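You operate a simulated robot arm through the tools that you are given. There is no shell and no other tool.

The job below is to be done with a simulated robot arm. You get a single attempt, and the scene is never put back.

JOB
End the ohms test: hold, light, multimeter and box off, red plug out.
Fine: pull the red plug from the resistor box last and lay it on the bench.

The check looks at the end state, three seconds after you hand in, the way a careful person would. Anything else that was tipped, shoved, dropped, spilled or broken makes it a failure.

ROBOT AND FRAMES
A 6-joint arm with a two-finger parallel gripper, fixed in place. Base frame: the origin is at the foot of the arm, x ahead of it, y to its left, z up; the work surface is at about z = 0. Units: mm, rad, N and s.
With the tool pointing down near the work surface it reaches from about 140 to 580 mm from the base axis. Its first joint turns from -1.152 to 1.152 rad. Payload 2.1 kg.
The TCP is the grasp point between the finger pads, 30 mm short of the fingertips. In the tool frame z runs along the fingers and y along their closing line. The gripper opens to 94 mm. The fingers are 28 mm wide and 10 mm thick; the gripper's body (50 by 96 mm) begins 55 mm behind the TCP.
Orientation is told as [roll, pitch, yaw] about the base's x, y, z axes, in that order, counted from this pose: with the fingers straight down and closing along the base's y, the tool's x points along the base's -x, its y along +y and its z along -z.

CONTROLS
- The arm moves only by the tool play_rows. Its argument "steps" is a list of rows, each a list of 7 numbers: the shift along the base's x, y, z in mm, then the turn, a rotation vector about the base's x, y, z in rad, then the finger opening in mm, from 0 to 94. In form: [[tx, ty, tz, wx, wy, wz, fingers], ...]. A call has 1 to 20 rows; each row shifts and turns the commanded pose from where the row before left it. Rows are played at 5 a second. More than 50 mm and 0.15 rad between two rows, or a gripper value outside its range, and nothing of the call is played. A pose out of reach is approached as far as the arm can. The call stops where the force on the tool passes 40 N (or 10 N more than at its start, if that is more) or the arm is blocked; 0.2 s more then pass. The fingers move at their own pace (about 72 mm/s each) and stop on an object; they squeeze with about 32 N. The grip force told is the motor's: it shows also when the fingers shut on nothing. Time passes only in rows, and 0.2 s behind the last, so rows that do not move let the fingers close. The reply holds the time, the measured pose of the TCP, the force on the tool along the base axes, the opening and the grip force, in the units named above and with some noise, with the torque about the TCP (base axes, N m) and any sound that the robot's microphone picked up, and new pictures: "show" is both (left out), scene, wrist or none.
- Cameras (640 x 400 px; columns grow to the right, rows downward): "scene" is fixed at [64.9, -374.5, 500.7]; the picture's right is [0.71, -0.71, 0.00], its down [-0.28, -0.27, -0.92] and it looks along [0.65, 0.65, -0.39] (base axes); focal length 290 px, centre (320, 200). "wrist" rides on the gripper at [76, 14, -102] in the tool frame; the picture's right is [-0.18, 0.98, 0.00], its down [-0.75, -0.14, -0.64] and it looks along [-0.63, -0.12, 0.77] (tool axes); focal length 243 px, centre (320, 200). There is no depth. A picture from a camera that has moved, and an enlarged one, comes with that camera's place and axes in the base frame and with its lens.
- zoom(camera, box): a new picture of the part [left, top, right, bottom] of that camera's present view, enlarged. The clock stands still meanwhile.
- hand_in(): hands the job in; it is judged then, once.

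Places have to be worked out from the pictures, the camera data and where the tool is seen. Open the gripper and draw the arm clear of the work before you hand the job in, unless the task says otherwise.

The tools are called as name(argument=value, ...) on one line, values as JSON. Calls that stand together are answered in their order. play_rows: Moves the arm, as the interface text tells. Its arguments: {"type":"object","properties":{"steps":{"type":"array","items":{"type":"array","items":{"type":"number"}}},"show":{"type":"string","enum":["both","scene","wrist","none"]}},"required":["steps"]} The other tools are called the same way: zoom (camera, box) takes an enlarged picture of a part of a camera's view; hand_in () hands the job in.

At the start:

```text
clock: 0.0
eef_pos: [385.8, -8.4, 394.9]
orientation: [0.002, 0.001, 0.0]
wrist_force: [0.9, -0.7, 0.3]
ft_torque: [-0.02, 0.0, 0.0]
opening: 94.0
gripper_force: 0.1
```

scene: 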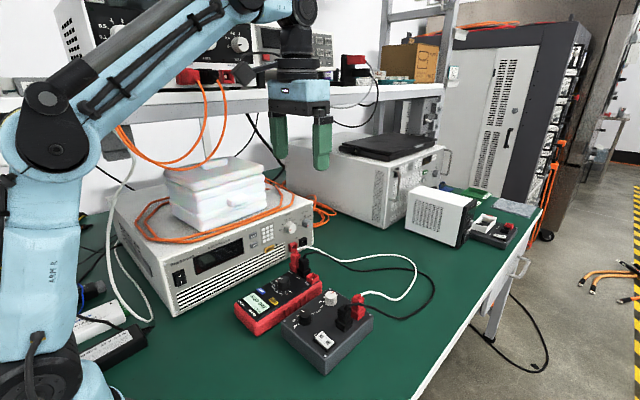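
wrist: 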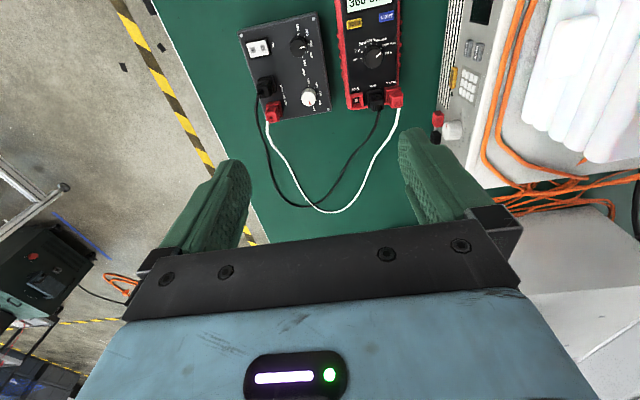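

The pictures show a red multimeter and a dark resistor box with plugs in front of the arm. I'll zoom in on both from both cameras to read labels and states.

zoom(camera="wrist", box=[220, 0, 340, 75])

zoom(camera="wrist", box=[320, 0, 440, 75])

zoom(camera="wrist", box=[230, 60, 430, 185])

zoom(camera="scene", box=[220, 260, 400, 380])

zoom(camera="scene", box=[225, 265, 325, 340])

zoom(camera="scene", box=[280, 280, 380, 375])

```text
5.33 times, centred on (280, 38) of wrist
camera zoom: at [309.5, 5.9, 497.9], right [0.18, 0.98, 0.0], down [0.75, -0.14, 0.64], along [0.63, -0.12, -0.77], focal length 1294 px, centre (533, 1067)
```

zoom: 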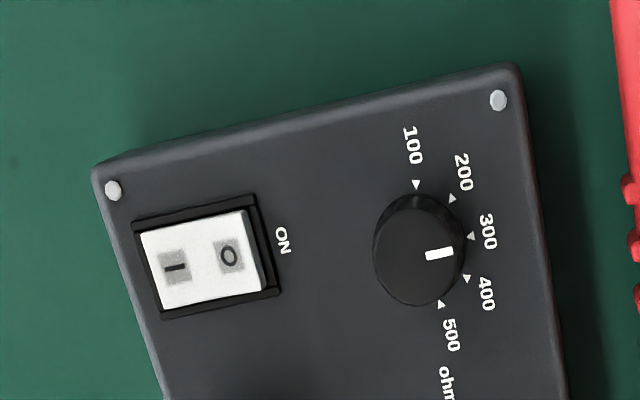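

```text
5.33 times, centred on (380, 38) of wrist
camera zoom: at [309.5, 5.9, 497.9], right [0.18, 0.98, 0.0], down [0.75, -0.14, 0.64], along [0.63, -0.12, -0.77], focal length 1294 px, centre (0, 1067)
```

zoom: 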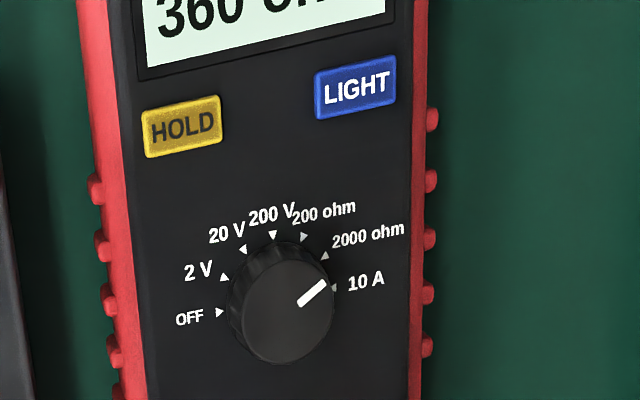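

```text
3.20 times, centred on (330, 122) of wrist
camera zoom: at [309.5, 5.9, 497.9], right [0.18, 0.98, 0.0], down [0.75, -0.14, 0.64], along [0.63, -0.12, -0.77], focal length 776 px, centre (288, 448)
```

zoom: 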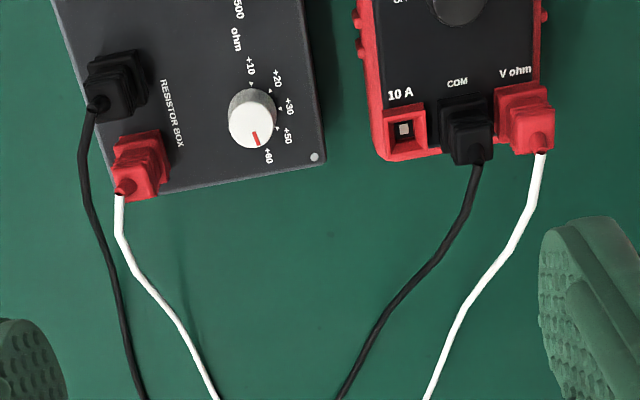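

```text
3.33 times, centred on (310, 320) of scene
camera zoom: at [64.9, -374.5, 500.7], right [0.71, -0.71, 0.0], down [-0.28, -0.27, -0.92], along [0.65, 0.65, -0.39], focal length 966 px, centre (353, -200)
```

zoom: 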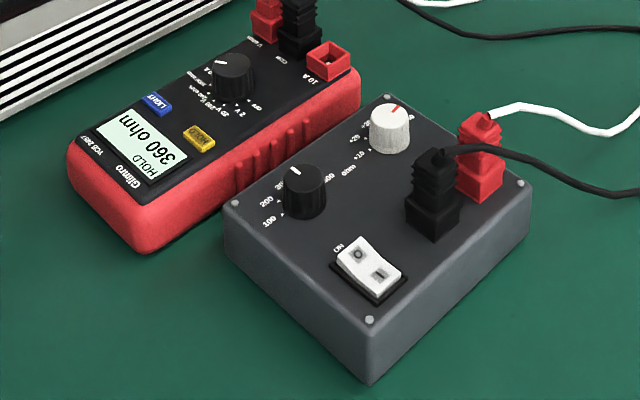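

```text
5.33 times, centred on (275, 302) of scene
camera zoom: at [64.9, -374.5, 500.7], right [0.71, -0.71, 0.0], down [-0.28, -0.27, -0.92], along [0.65, 0.65, -0.39], focal length 1546 px, centre (560, -347)
```

zoom: 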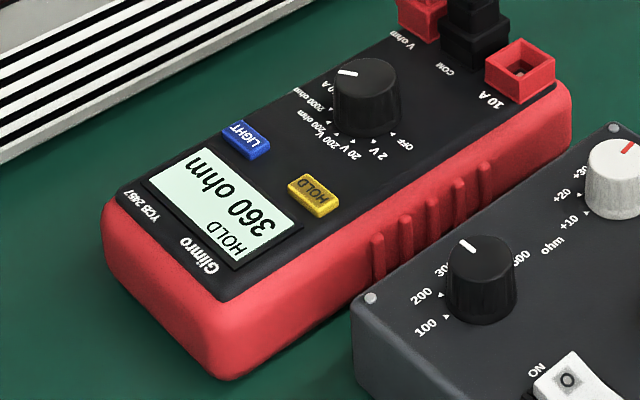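

```text
4.21 times, centred on (330, 328) of scene
camera zoom: at [64.9, -374.5, 500.7], right [0.71, -0.71, 0.0], down [-0.28, -0.27, -0.92], along [0.65, 0.65, -0.39], focal length 1221 px, centre (278, -337)
```

zoom: 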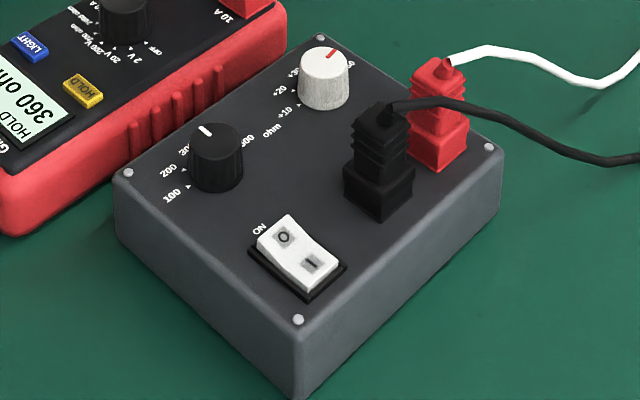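

The multimeter display reads "HOLD 360 ohm". Its knob appears to point at "2000 ohm", with the OFF mark at the other end, and the box rocker is next to its "ON" mark with the I end pressed. By my estimate HOLD is near (351, 52), LIGHT near (351, 101), the meter knob near (400, 76) and the red box plug near (454, -102). I'll move lower over the meter with the fingers shut to get a better look.

play_rows(steps=[[-5, 10, -35, 0, 0, 0, 0], [-5, 10, -35, 0, 0, 0, 0], [-5, 10, -35, 0, 0, 0, 0], [-5, 10, -35, 0, 0, 0, 0], [-5, 10, -30, 0, 0, 0, 0], [-5, 10, -30, 0, 0, 0, 0], [0, 0, 0, 0, 0, 0, 0]], show="both")

```text
clock: 1.6
eef_pos: [354.7, 51.6, 195.5]
orientation: [-0.001, 0.0, 0.0]
wrist_force: [-0.8, 0.6, 0.8]
ft_torque: [0.01, -0.06, 0.01]
opening: 0.1
gripper_force: 32.5
camera wrist: at [279.1, 65.3, 298.0], right [0.18, 0.98, 0.0], down [0.75, -0.14, 0.64], along [0.63, -0.12, -0.77], focal length 243 px, centre (320, 200)
```

scene: 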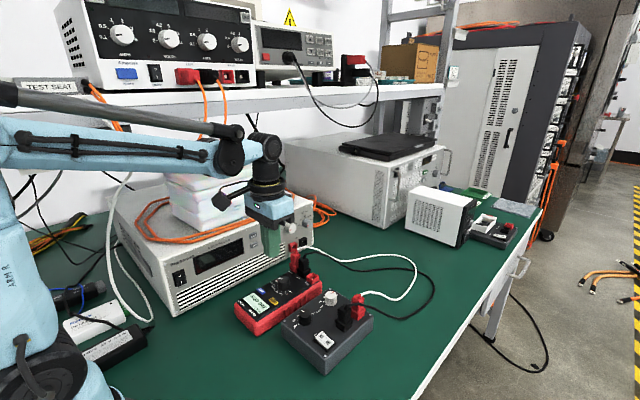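
wrist: 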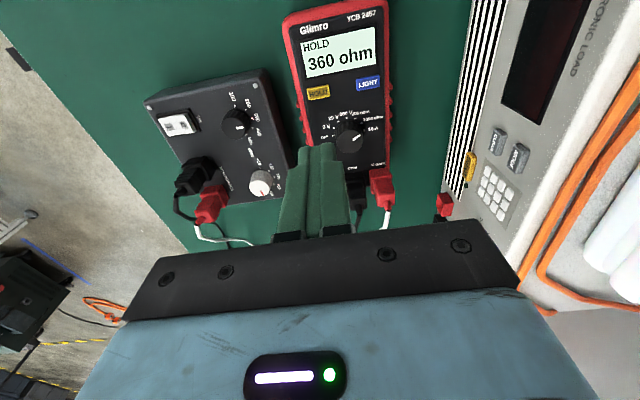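

The fingers are shut above the meter, and the screen and both buttons are now in view. I'll zoom in to measure the buttons and knob and to see whether the backlight is on.

zoom(camera="wrist", box=[270, 0, 430, 100])

zoom(camera="wrist", box=[290, 80, 418, 160])

zoom(camera="wrist", box=[130, 60, 306, 170])

zoom(camera="wrist", box=[140, 140, 300, 240])

zoom(camera="scene", box=[225, 250, 345, 340])

```text
4.00 times, centred on (350, 50) of wrist
camera zoom: at [279.1, 65.3, 298.0], right [0.18, 0.98, 0.0], down [0.75, -0.14, 0.64], along [0.63, -0.12, -0.77], focal length 970 px, centre (200, 800)
```

zoom: 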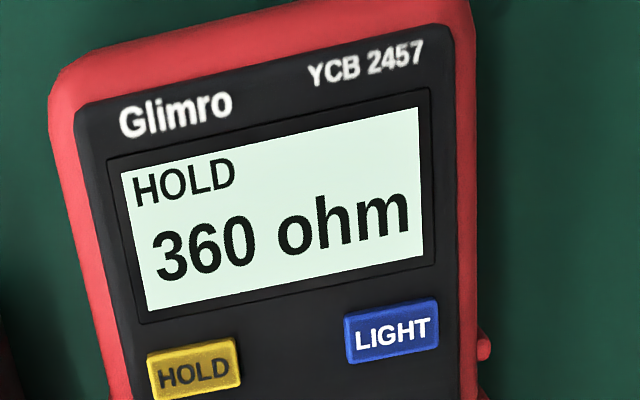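

```text
5.00 times, centred on (354, 120) of wrist
camera zoom: at [279.1, 65.3, 298.0], right [0.18, 0.98, 0.0], down [0.75, -0.14, 0.64], along [0.63, -0.12, -0.77], focal length 1213 px, centre (150, 600)
```

zoom: 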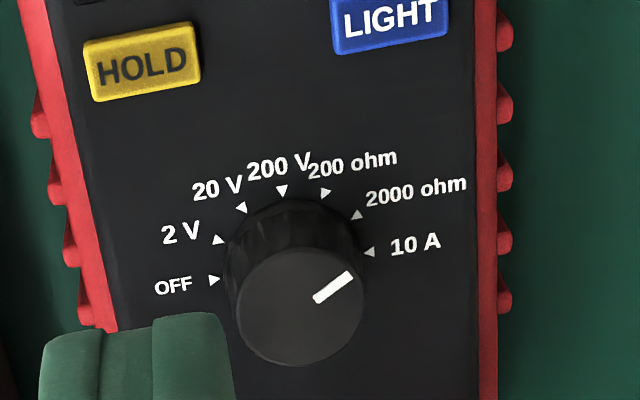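

```text
3.64 times, centred on (218, 115) of wrist
camera zoom: at [279.1, 65.3, 298.0], right [0.18, 0.98, 0.0], down [0.75, -0.14, 0.64], along [0.63, -0.12, -0.77], focal length 882 px, centre (691, 509)
```

zoom: 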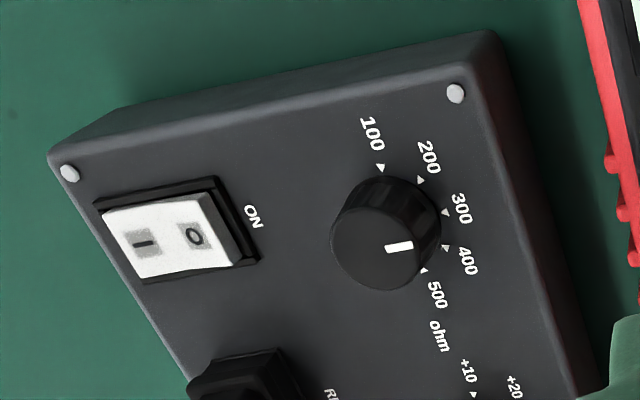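

```text
4.00 times, centred on (220, 190) of wrist
camera zoom: at [279.1, 65.3, 298.0], right [0.18, 0.98, 0.0], down [0.75, -0.14, 0.64], along [0.63, -0.12, -0.77], focal length 970 px, centre (720, 240)
```

zoom: 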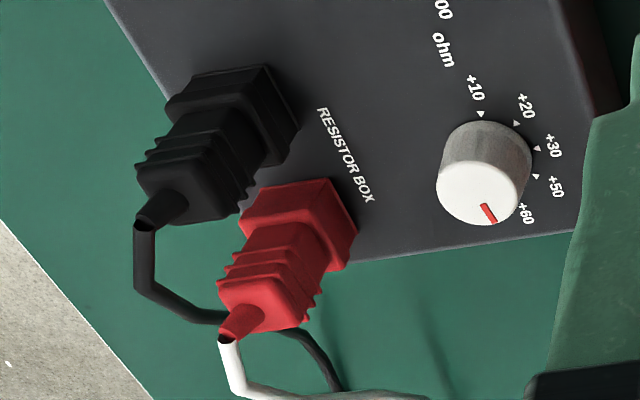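

```text
4.44 times, centred on (285, 295) of scene
camera zoom: at [64.9, -374.5, 500.7], right [0.71, -0.71, 0.0], down [-0.28, -0.27, -0.92], along [0.65, 0.65, -0.39], focal length 1288 px, centre (476, -222)
```

zoom: 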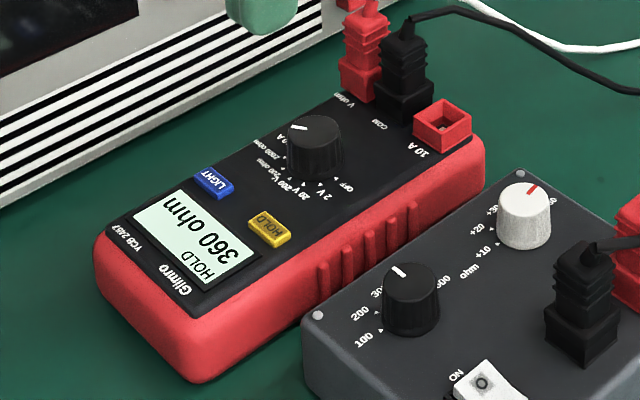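

The screen is brightly lit, and the rays agree on these positions: HOLD (350, 51), LIGHT (350, 99.5), top of the buttons z≈47, knob centre (400, 75) with its top at z≈62. I'll go down to just above HOLD, slightly towards the knob side so the fingers stay off the screen frame.

play_rows(steps=[[1, 0, -35, 0, 0, 0, 0], [0, 0, -35, 0, 0, 0, 0], [0, 0, -30, 0, 0, 0, 0], [0, 0, 0, 0, 0, 0, 0]], show="both")

```text
clock: 2.6
eef_pos: [355.2, 52.5, 94.7]
orientation: [0.0, 0.001, -0.001]
wrist_force: [-0.5, 0.5, 0.1]
ft_torque: [-0.01, 0.0, 0.01]
opening: 0.0
gripper_force: 31.9
camera wrist: at [280.2, 66.1, 197.0], right [0.18, 0.98, 0.0], down [0.75, -0.14, 0.64], along [0.63, -0.12, -0.77], focal length 243 px, centre (320, 200)
```

scene: 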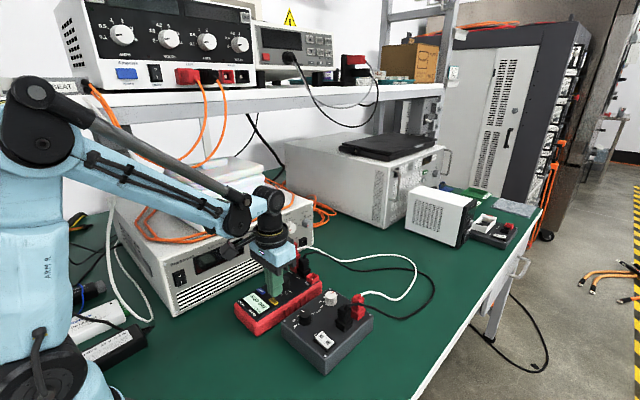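
wrist: 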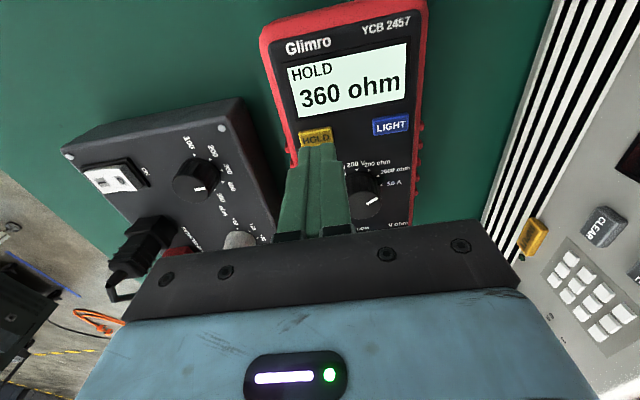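

zoom(camera="wrist", box=[260, 100, 420, 200])

zoom(camera="scene", box=[225, 260, 325, 340])

```text
4.00 times, centred on (340, 150) of wrist
camera zoom: at [280.2, 66.1, 197.0], right [0.18, 0.98, 0.0], down [0.75, -0.14, 0.64], along [0.63, -0.12, -0.77], focal length 970 px, centre (240, 400)
```

zoom: 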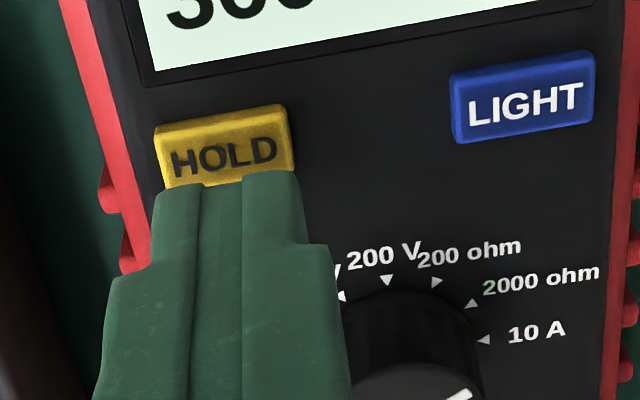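

```text
5.00 times, centred on (275, 300) of scene
camera zoom: at [64.9, -374.5, 500.7], right [0.71, -0.71, 0.0], down [-0.28, -0.27, -0.92], along [0.65, 0.65, -0.39], focal length 1450 px, centre (545, -300)
```

zoom: 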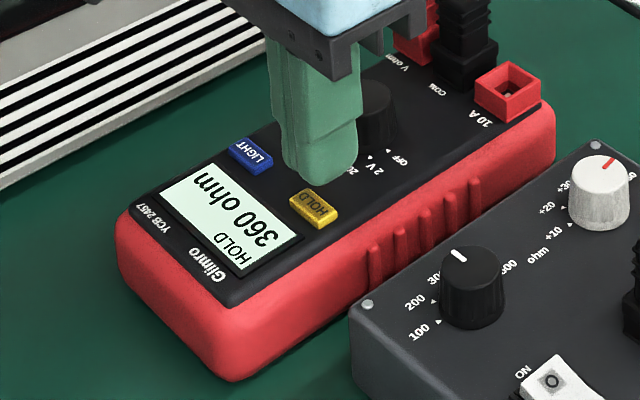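

The fingertips are rounded and sit about 18 mm above HOLD, whose centre I re-measure at (350, 51). I'll shift by (-4, -1.5) and press down in small steps, watching force and sound.

play_rows(steps=[[-4, -1.5, 0, 0, 0, 0, 0], [0, 0, -8, 0, 0, 0, 0], [0, 0, -4, 0, 0, 0, 0], [0, 0, -2, 0, 0, 0, 0], [0, 0, -2, 0, 0, 0, 0], [0, 0, -1, 0, 0, 0, 0]], show="both")

```text
clock: 4.0
eef_pos: [352.6, 49.7, 76.7]
orientation: [0.0, 0.0, -0.002]
wrist_force: [0.3, -2.1, 4.1]
ft_torque: [-0.06, 0.03, 0.0]
opening: 0.0
gripper_force: 31.8
heard: click
camera wrist: at [276.5, 64.5, 180.7], right [0.18, 0.98, 0.0], down [0.75, -0.14, 0.64], along [0.63, -0.12, -0.77], focal length 243 px, centre (320, 200)
```

scene: 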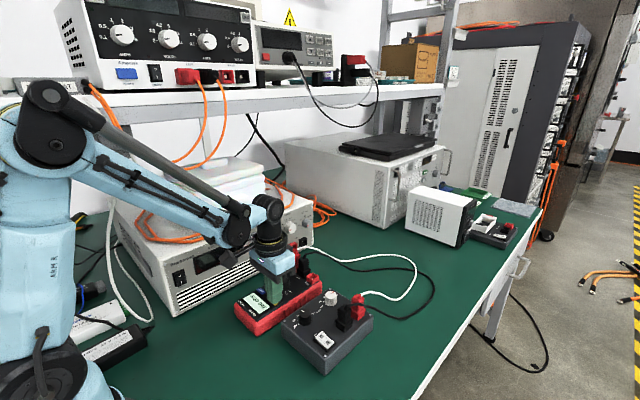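
wrist: 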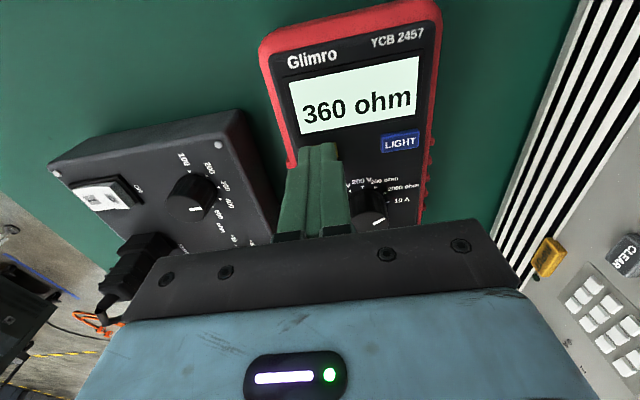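

I heard a click and HOLD has gone from the display, which still reads 360 ohm. Next I'll lift, check that HOLD stays off after release, and move over LIGHT.

play_rows(steps=[[0, 0, 10, 0, 0, 0, 0], [0, 0, 8, 0, 0, 0, 0], [0, 24, 0, 0, 0, 0, 0], [-1, 24.5, 0, 0, 0, 0, 0], [0, 0, 0, 0, 0, 0, 0]], show="both")

```text
clock: 5.2
eef_pos: [351.6, 99.6, 95.3]
orientation: [0.001, 0.0, -0.001]
wrist_force: [-0.4, -0.1, 0.5]
ft_torque: [0.03, -0.02, 0.0]
opening: 0.1
gripper_force: 32.1
camera wrist: at [275.8, 113.0, 198.6], right [0.18, 0.98, 0.0], down [0.75, -0.14, 0.64], along [0.63, -0.12, -0.77], focal length 243 px, centre (320, 200)
```

scene: 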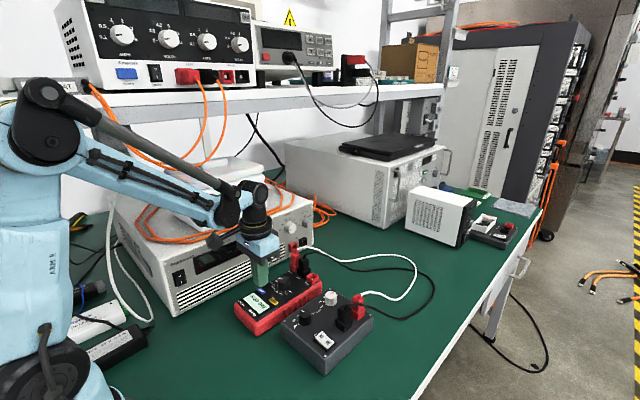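
wrist: 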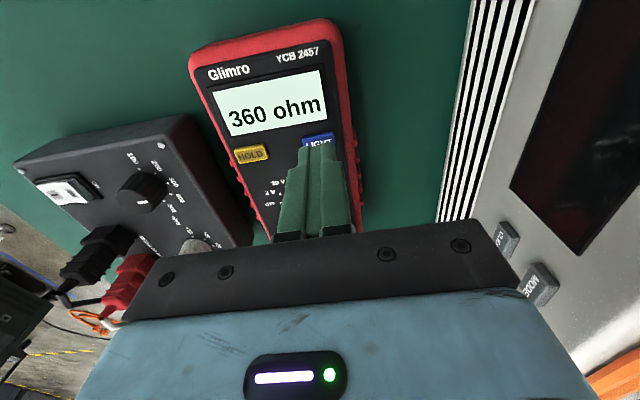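

HOLD stayed off after release and the fingers are now over LIGHT, with the screen still bright. I'll press it down gently.

play_rows(steps=[[0, 0, -8, 0, 0, 0, 0], [0, 0, -4, 0, 0, 0, 0], [0, 0, -3, 0, 0, 0, 0], [0, 0, -2, 0, 0, 0, 0], [0, 0, -1, 0, 0, 0, 0]], show="both")

```text
clock: 6.4
eef_pos: [350.8, 98.9, 78.3]
orientation: [0.0, 0.002, 0.001]
wrist_force: [-0.5, -1.7, 3.3]
ft_torque: [-0.04, 0.03, -0.02]
opening: 0.0
gripper_force: 31.5
heard: click
camera wrist: at [275.5, 113.0, 181.0], right [0.18, 0.98, 0.0], down [0.75, -0.14, 0.64], along [0.63, -0.12, -0.77], focal length 243 px, centre (320, 200)
```

scene: 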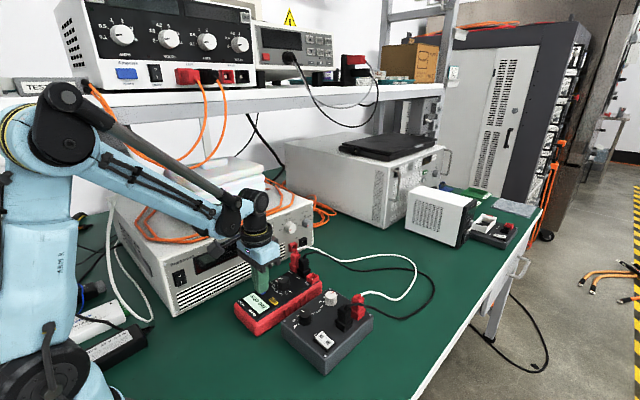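
wrist: 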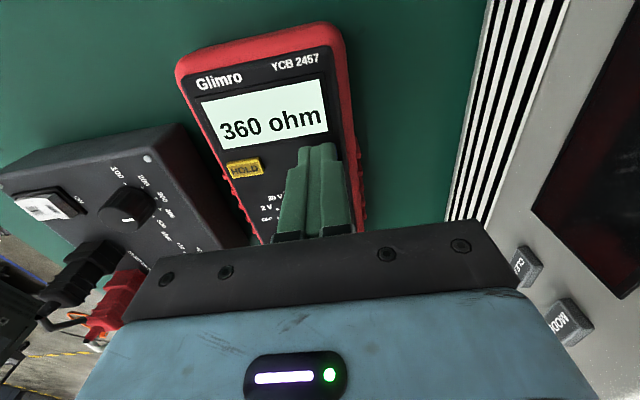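

A click was heard, but the screen still looks bright. I'll zoom to compare it while the button is still pressed.

zoom(camera="wrist", box=[170, 20, 370, 145])

zoom(camera="scene", box=[225, 260, 325, 340])

```text
3.20 times, centred on (270, 82) of wrist
camera zoom: at [275.5, 113.0, 181.0], right [0.18, 0.98, 0.0], down [0.75, -0.14, 0.64], along [0.63, -0.12, -0.77], focal length 776 px, centre (480, 576)
```

zoom: 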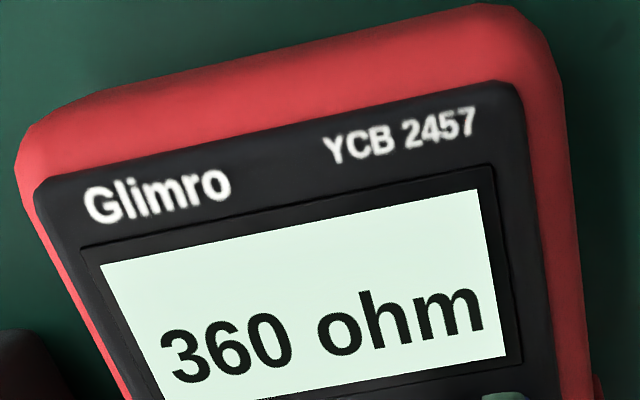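

```text
5.00 times, centred on (275, 300) of scene
camera zoom: at [64.9, -374.5, 500.7], right [0.7, -0.71, 0.0], down [-0.28, -0.27, -0.92], along [0.65, 0.65, -0.39], focal length 1450 px, centre (545, -300)
```

zoom: 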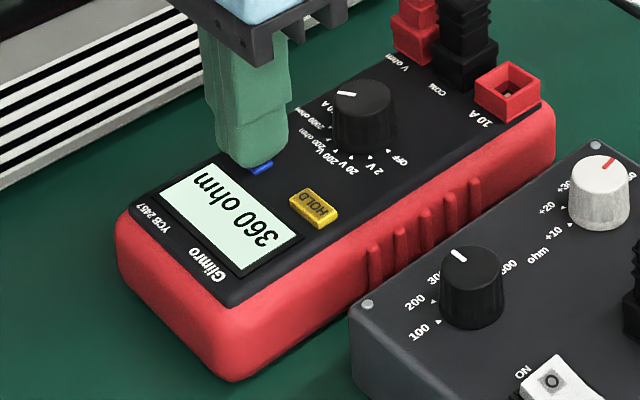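

The screen is unchanged while LIGHT is pressed. I'll release it and see how the display settles.

play_rows(steps=[[0, 0, 8, 0, 0, 0, 0], [0, 0, 12, 0, 0, 0, 0], [0, 0, 0, 0, 0, 0, 0]], show="both")

zoom(camera="wrist", box=[180, 20, 380, 145])

zoom(camera="scene", box=[225, 260, 325, 340])

```text
clock: 7.2
eef_pos: [351.5, 97.7, 97.0]
orientation: [0.001, 0.001, 0.0]
wrist_force: [0.5, 1.1, -0.3]
ft_torque: [-0.03, -0.03, 0.01]
opening: 0.0
gripper_force: 32.2
camera wrist: at [275.4, 112.7, 200.9], right [0.18, 0.98, 0.0], down [0.75, -0.14, 0.64], along [0.63, -0.12, -0.77], focal length 243 px, centre (320, 200)
```

scene: 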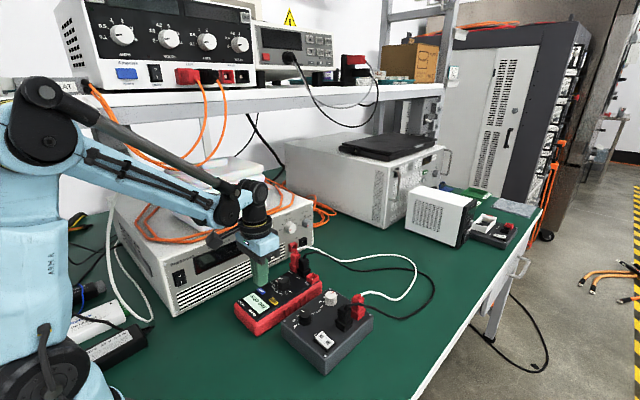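
wrist: 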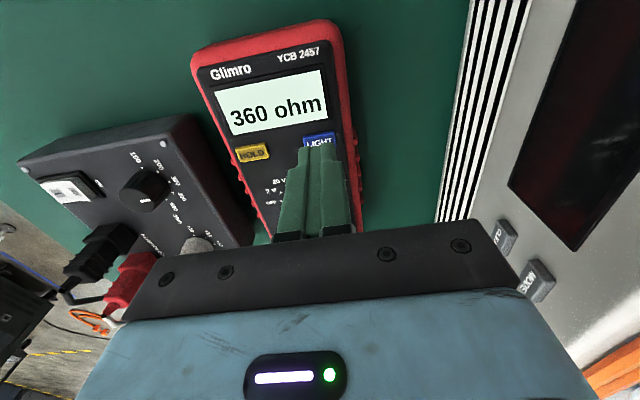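

```text
3.20 times, centred on (280, 82) of wrist
camera zoom: at [275.4, 112.7, 200.9], right [0.18, 0.98, 0.0], down [0.75, -0.14, 0.64], along [0.63, -0.12, -0.77], focal length 776 px, centre (448, 576)
```

zoom: 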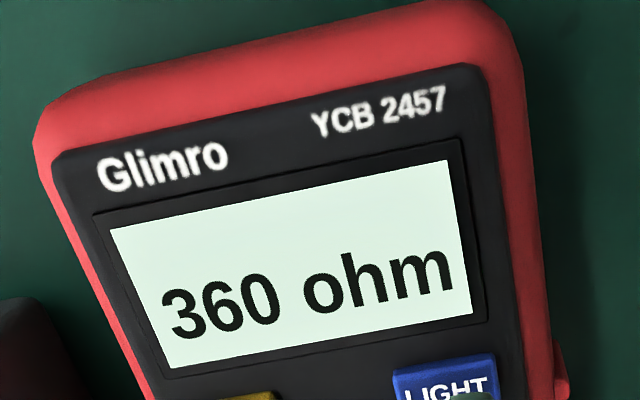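

```text
5.00 times, centred on (275, 300) of scene
camera zoom: at [64.9, -374.5, 500.7], right [0.71, -0.71, 0.0], down [-0.28, -0.27, -0.92], along [0.65, 0.65, -0.39], focal length 1450 px, centre (545, -300)
```

zoom: 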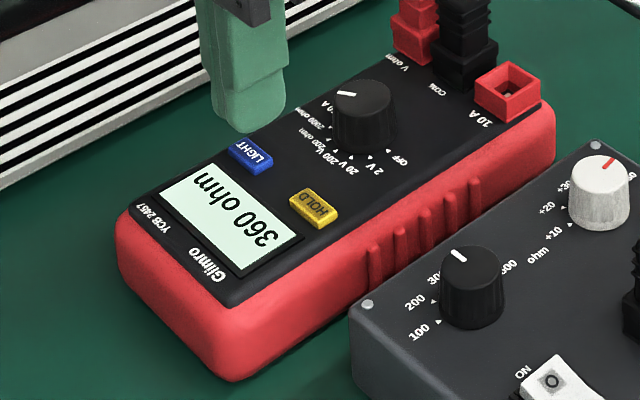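

The display is just as bright as before, so the short press on LIGHT didn't put the light out. I'll press LIGHT again and keep it down longer, checking the display as I go.

play_rows(steps=[[0, 0.8, -10, 0, 0, 0, 0], [0, 0, -5, 0, 0, 0, 0], [0, 0, -3, 0, 0, 0, 0], [0, 0, -2, 0, 0, 0, 0], [0, 0, -1, 0, 0, 0, 0], [0, 0, 0, 0, 0, 0, 0], [0, 0, 0, 0, 0, 0, 0], [0, 0, 0, 0, 0, 0, 0], [0, 0, 0, 0, 0, 0, 0], [0, 0, 0, 0, 0, 0, 0]], show="both")

zoom(camera="wrist", box=[170, 20, 370, 145])

```text
clock: 9.4
eef_pos: [351.2, 98.7, 76.9]
orientation: [0.0, 0.0, 0.002]
wrist_force: [1.5, -0.5, 6.6]
ft_torque: [-0.03, -0.05, -0.02]
opening: 0.0
gripper_force: 31.4
heard: click
camera wrist: at [275.7, 113.6, 179.7], right [0.18, 0.98, 0.0], down [0.75, -0.14, 0.64], along [0.63, -0.12, -0.77], focal length 243 px, centre (320, 200)
```

scene: 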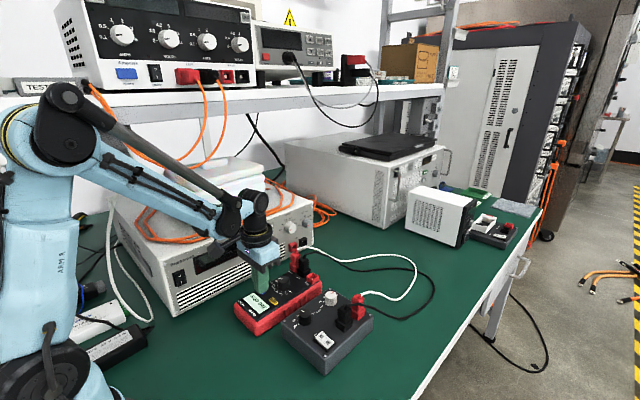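
wrist: 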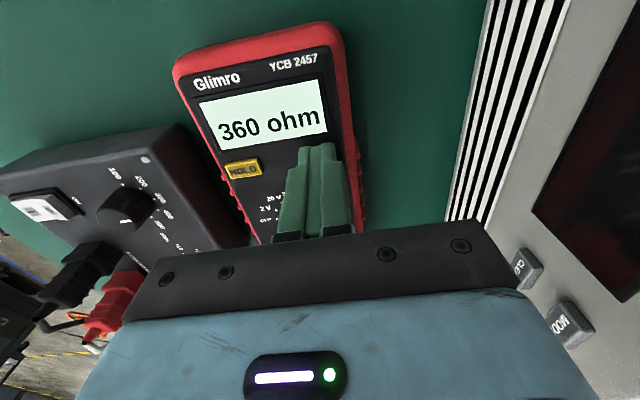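

```text
3.20 times, centred on (270, 82) of wrist
camera zoom: at [275.7, 113.6, 179.7], right [0.18, 0.98, 0.0], down [0.75, -0.14, 0.64], along [0.63, -0.12, -0.77], focal length 776 px, centre (480, 576)
```

zoom: 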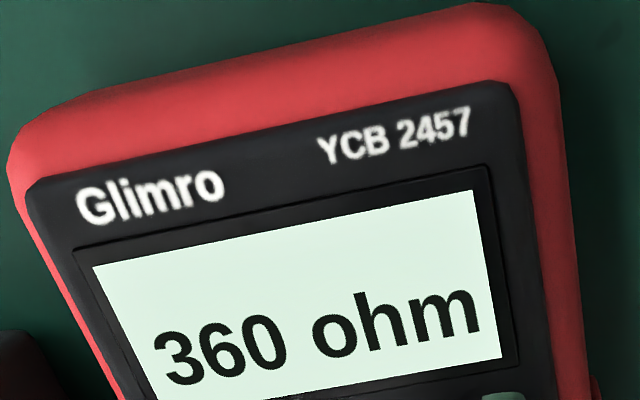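

LIGHT has been down about 1.2 s with 6–7 N and there is still no change. I'll keep it down another two seconds and look again.

play_rows(steps=[[0, 0, 0, 0, 0, 0, 0], [0, 0, 0, 0, 0, 0, 0], [0, 0, 0, 0, 0, 0, 0], [0, 0, 0, 0, 0, 0, 0], [0, 0, 0, 0, 0, 0, 0], [0, 0, 0, 0, 0, 0, 0], [0, 0, 0, 0, 0, 0, 0], [0, 0, 0, 0, 0, 0, 0], [0, 0, 0, 0, 0, 0, 0], [0, 0, 0, 0, 0, 0, 0]], show="both")

zoom(camera="wrist", box=[170, 20, 370, 145])

```text
clock: 11.6
eef_pos: [351.8, 99.7, 76.4]
orientation: [0.0, 0.001, -0.001]
wrist_force: [2.1, 0.4, 7.4]
ft_torque: [0.02, -0.03, -0.05]
opening: 0.0
gripper_force: 31.6
camera wrist: at [275.6, 113.6, 179.8], right [0.18, 0.98, 0.0], down [0.75, -0.14, 0.64], along [0.63, -0.12, -0.77], focal length 243 px, centre (320, 200)
```

scene: 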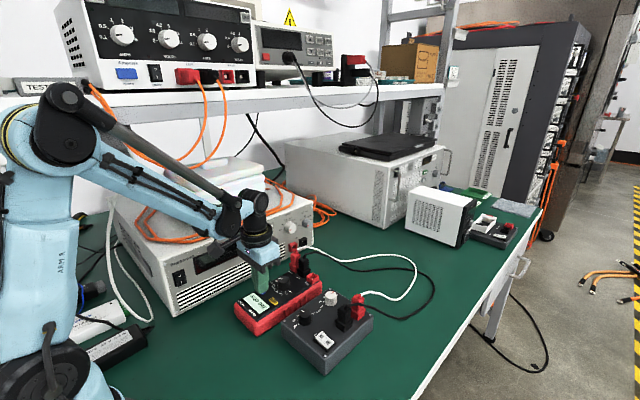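
wrist: 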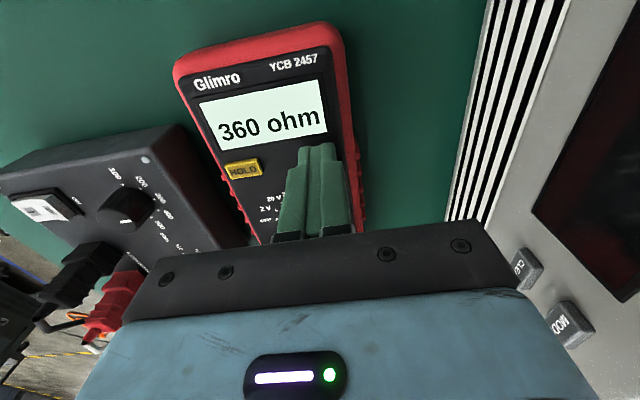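

```text
3.20 times, centred on (270, 82) of wrist
camera zoom: at [275.6, 113.6, 179.8], right [0.18, 0.98, 0.0], down [0.75, -0.14, 0.64], along [0.63, -0.12, -0.77], focal length 776 px, centre (480, 576)
```

zoom: 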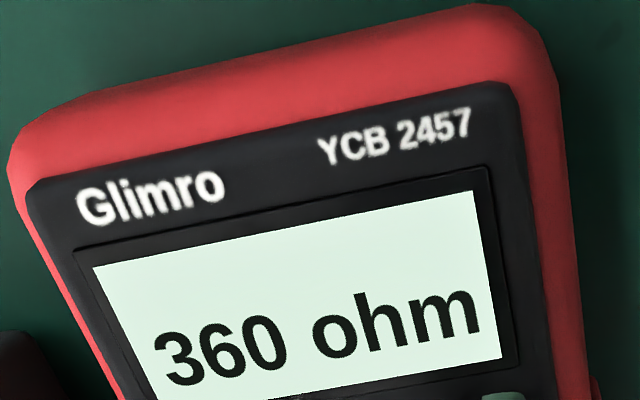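

There is still no change after more than 3 s held. I'll release and look at the display again.

play_rows(steps=[[0, 0, 8, 0, 0, 0, 0], [0, 0, 12, 0, 0, 0, 0], [0, 0, 0, 0, 0, 0, 0], [0, 0, 0, 0, 0, 0, 0]], show="both")

zoom(camera="wrist", box=[180, 20, 380, 145])

zoom(camera="scene", box=[225, 260, 325, 340])

```text
clock: 12.6
eef_pos: [352.2, 99.7, 96.9]
orientation: [-0.001, 0.001, 0.0]
wrist_force: [0.3, -0.8, -0.4]
ft_torque: [0.0, 0.02, -0.01]
opening: 0.0
gripper_force: 32.0
camera wrist: at [275.9, 113.9, 199.8], right [0.18, 0.98, 0.0], down [0.75, -0.14, 0.64], along [0.63, -0.12, -0.77], focal length 243 px, centre (320, 200)
```

scene: 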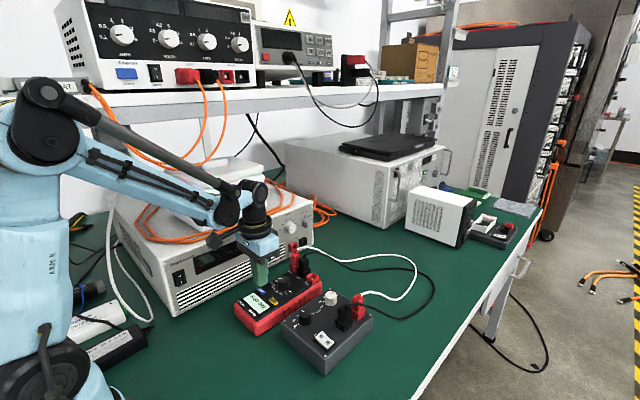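
wrist: 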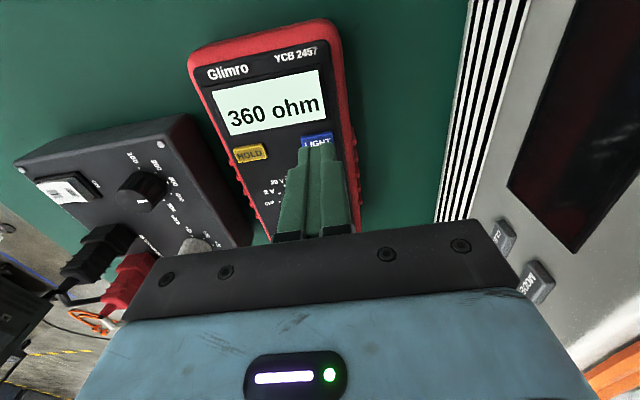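

```text
3.20 times, centred on (280, 82) of wrist
camera zoom: at [275.9, 113.9, 199.8], right [0.18, 0.98, 0.0], down [0.75, -0.14, 0.64], along [0.63, -0.12, -0.77], focal length 776 px, centre (448, 576)
```

zoom: 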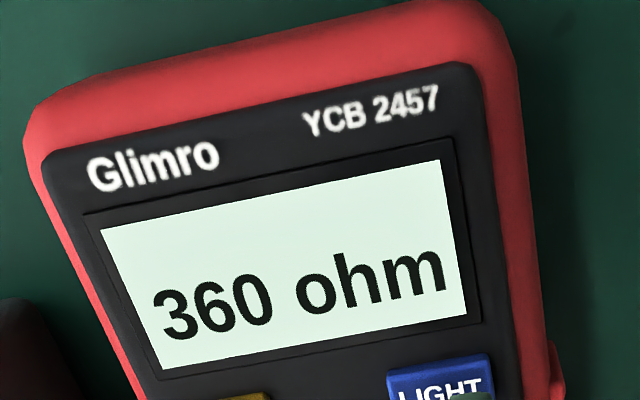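

```text
5.00 times, centred on (275, 300) of scene
camera zoom: at [64.9, -374.5, 500.7], right [0.71, -0.71, 0.0], down [-0.28, -0.27, -0.92], along [0.65, 0.65, -0.39], focal length 1450 px, centre (545, -300)
```

zoom: 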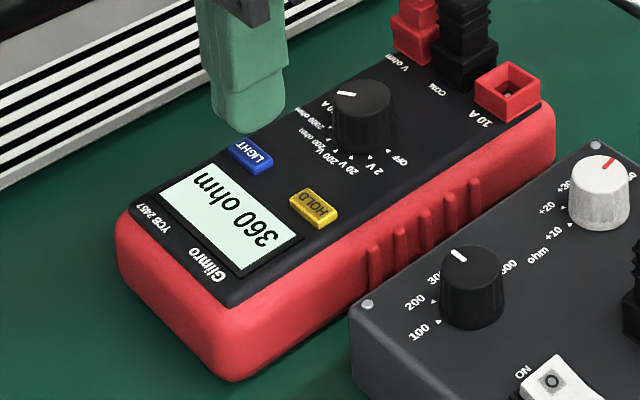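

Two presses have shown no obvious difference, so I need a careful brightness comparison. I'll zoom tightly on the screen now, to use as a reference before another press.

zoom(camera="wrist", box=[205, 65, 269, 105])

zoom(camera="wrist", box=[290, 115, 354, 155])

zoom(camera="scene", box=[245, 285, 293, 315])

```text
10.00 times, centred on (237, 85) of wrist
camera zoom: at [275.9, 113.9, 199.8], right [0.18, 0.98, 0.0], down [0.75, -0.14, 0.64], along [0.63, -0.12, -0.77], focal length 2426 px, centre (1150, 1350)
```

zoom: 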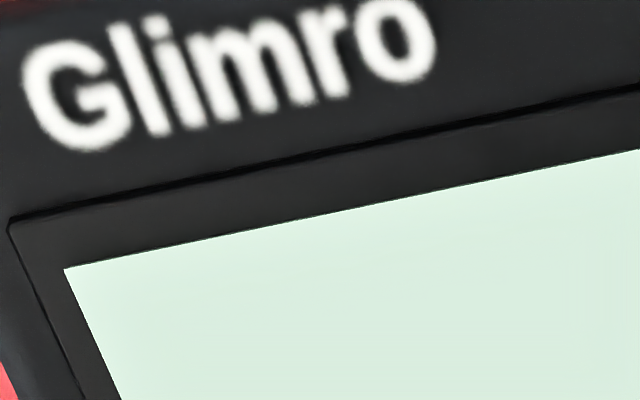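

```text
10.00 times, centred on (322, 135) of wrist
camera zoom: at [275.9, 113.9, 199.8], right [0.18, 0.98, 0.0], down [0.75, -0.14, 0.64], along [0.63, -0.12, -0.77], focal length 2426 px, centre (300, 850)
```

zoom: 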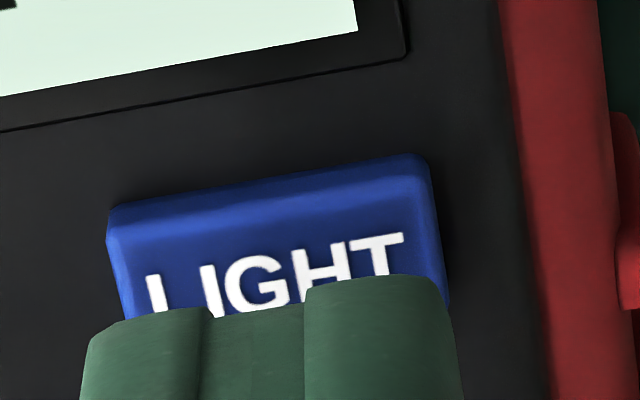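

```text
13.33 times, centred on (269, 300) of scene
camera zoom: at [64.9, -374.5, 500.7], right [0.71, -0.71, 0.0], down [-0.28, -0.27, -0.92], along [0.65, 0.65, -0.39], focal length 3865 px, centre (1000, -1133)
```

zoom: 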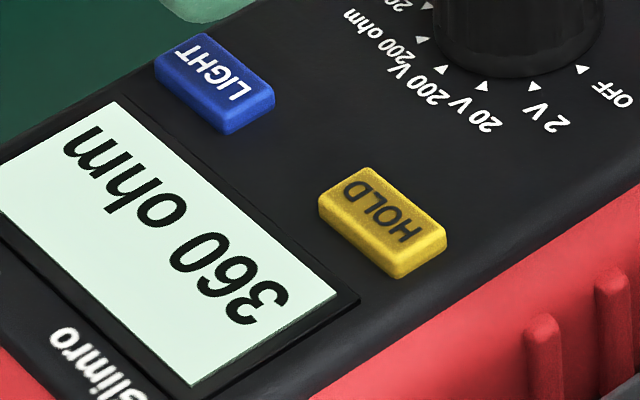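

I have the reference. Now a third press of LIGHT followed by a return to the same height, so the same crops can be compared directly.

play_rows(steps=[[0, 0, -10, 0, 0, 0, 0], [0, 0, -5, 0, 0, 0, 0], [0, 0, -3, 0, 0, 0, 0], [0, 0, -2, 0, 0, 0, 0], [0, 0, -1, 0, 0, 0, 0], [0, 0, 0, 0, 0, 0, 0], [0, 0, 9, 0, 0, 0, 0], [0, 0, 12, 0, 0, 0, 0], [0, 0, 0, 0, 0, 0, 0], [0, 0, 0, 0, 0, 0, 0]], show="both")

zoom(camera="wrist", box=[205, 65, 269, 105])

zoom(camera="scene", box=[245, 285, 293, 315])

```text
clock: 14.8
eef_pos: [351.9, 99.4, 96.4]
orientation: [0.0, -0.001, 0.0]
wrist_force: [-1.1, 0.2, -0.2]
ft_torque: [0.04, 0.02, 0.01]
opening: 0.0
gripper_force: 31.6
heard: click
camera wrist: at [275.5, 113.8, 200.0], right [0.18, 0.98, 0.0], down [0.75, -0.14, 0.64], along [0.63, -0.12, -0.77], focal length 243 px, centre (320, 200)
```

scene: 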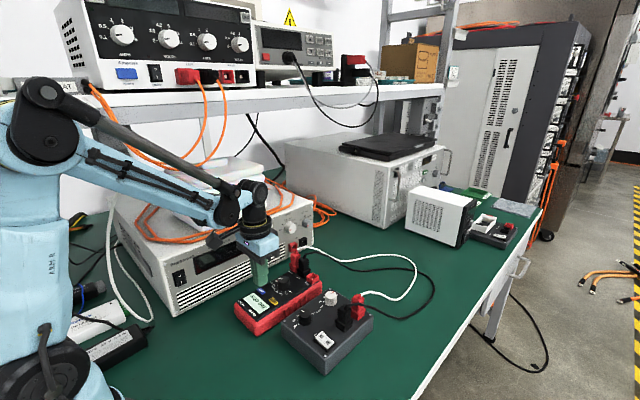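
wrist: 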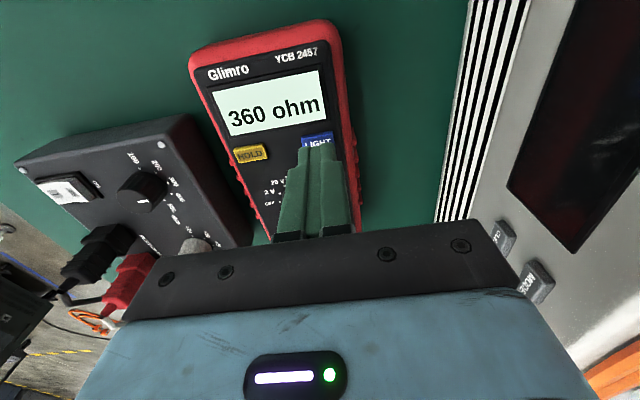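

```text
10.00 times, centred on (237, 85) of wrist
camera zoom: at [275.5, 113.8, 200.0], right [0.18, 0.98, 0.0], down [0.75, -0.14, 0.64], along [0.63, -0.12, -0.77], focal length 2426 px, centre (1150, 1350)
```

zoom: 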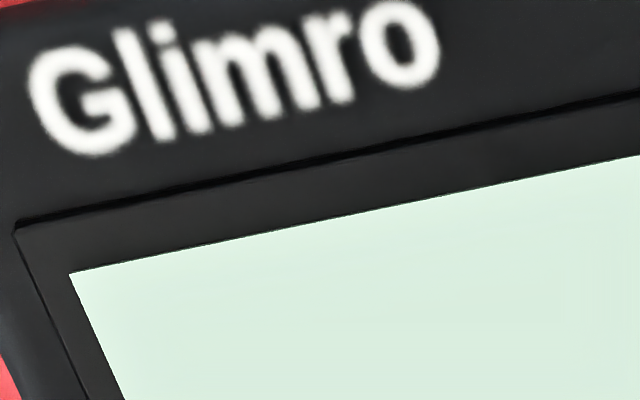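

```text
13.33 times, centred on (269, 300) of scene
camera zoom: at [64.9, -374.5, 500.7], right [0.71, -0.71, 0.0], down [-0.28, -0.27, -0.92], along [0.65, 0.65, -0.39], focal length 3865 px, centre (1000, -1133)
```

zoom: 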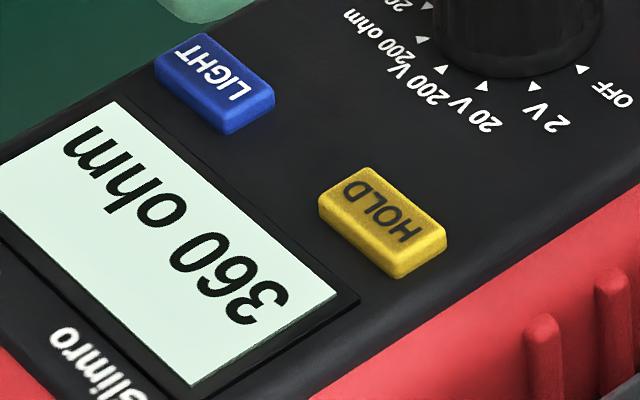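

The display crops are identical after a third click, so short presses aren't changing the light. I'll press LIGHT more firmly, down to the end of its travel, keep it there and read the force and display.

play_rows(steps=[[-1, 0, -10, 0, 0, 0, 0], [0, 0, -5, 0, 0, 0, 0], [0, 0, -3, 0, 0, 0, 0], [0, 0, -2, 0, 0, 0, 0], [0, 0, -1, 0, 0, 0, 0], [0, 0, -1, 0, 0, 0, 0], [0, 0, -1, 0, 0, 0, 0], [0, 0, 0, 0, 0, 0, 0]], show="both")

zoom(camera="scene", box=[235, 275, 299, 315])

zoom(camera="wrist", box=[170, 20, 370, 145])

```text
clock: 16.3
eef_pos: [350.6, 99.2, 76.5]
orientation: [0.0, 0.001, 0.001]
wrist_force: [-2.7, 0.4, 10.1]
ft_torque: [0.03, 0.03, -0.04]
opening: 0.0
gripper_force: 32.0
heard: click
stopped in row 7: the force on the tool passed its limit at 48 N (the readings are from after the stop); the commanded pose is now the measured one
camera wrist: at [274.8, 113.9, 179.1], right [0.18, 0.98, 0.0], down [0.75, -0.14, 0.64], along [0.63, -0.12, -0.77], focal length 243 px, centre (320, 200)
```

scene: 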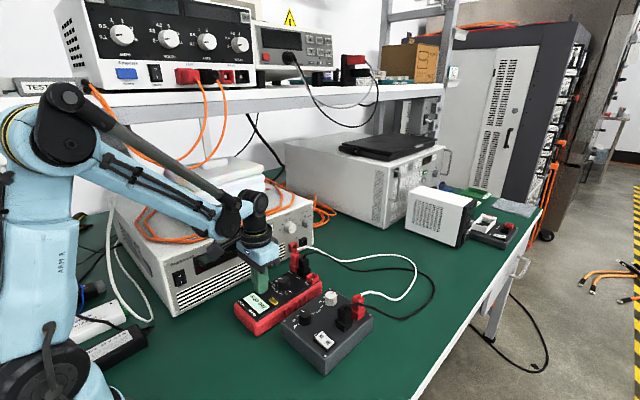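
wrist: 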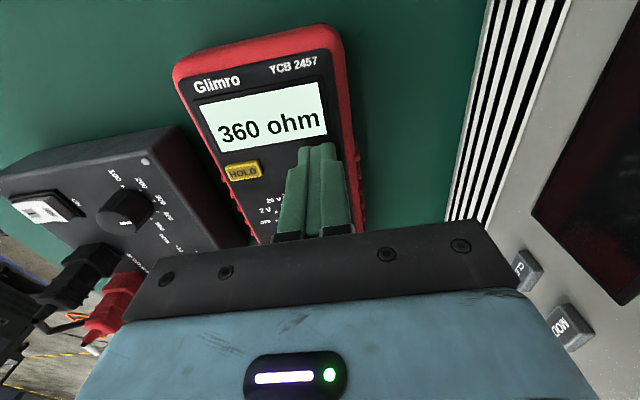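

```text
10.00 times, centred on (267, 295) of scene
camera zoom: at [64.8, -374.5, 500.7], right [0.71, -0.71, 0.0], down [-0.28, -0.27, -0.92], along [0.65, 0.65, -0.39], focal length 2899 px, centre (850, -750)
```

zoom: 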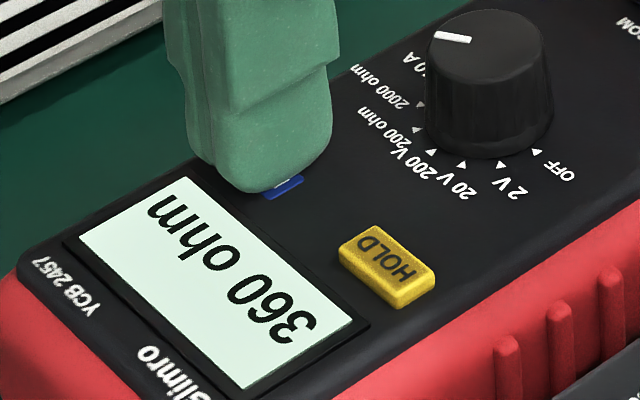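

```text
3.20 times, centred on (270, 82) of wrist
camera zoom: at [274.8, 113.9, 179.1], right [0.18, 0.98, 0.0], down [0.75, -0.14, 0.64], along [0.63, -0.12, -0.77], focal length 776 px, centre (480, 576)
```

zoom: 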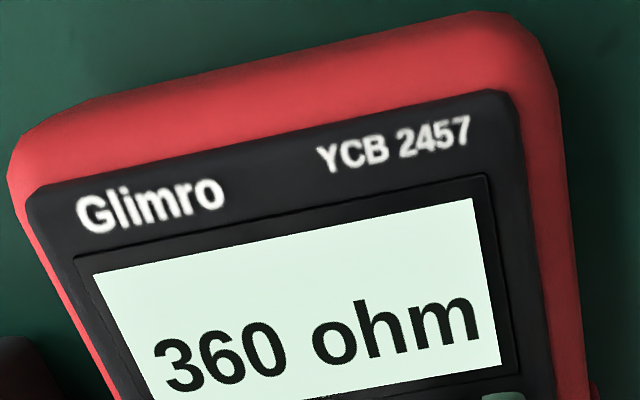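

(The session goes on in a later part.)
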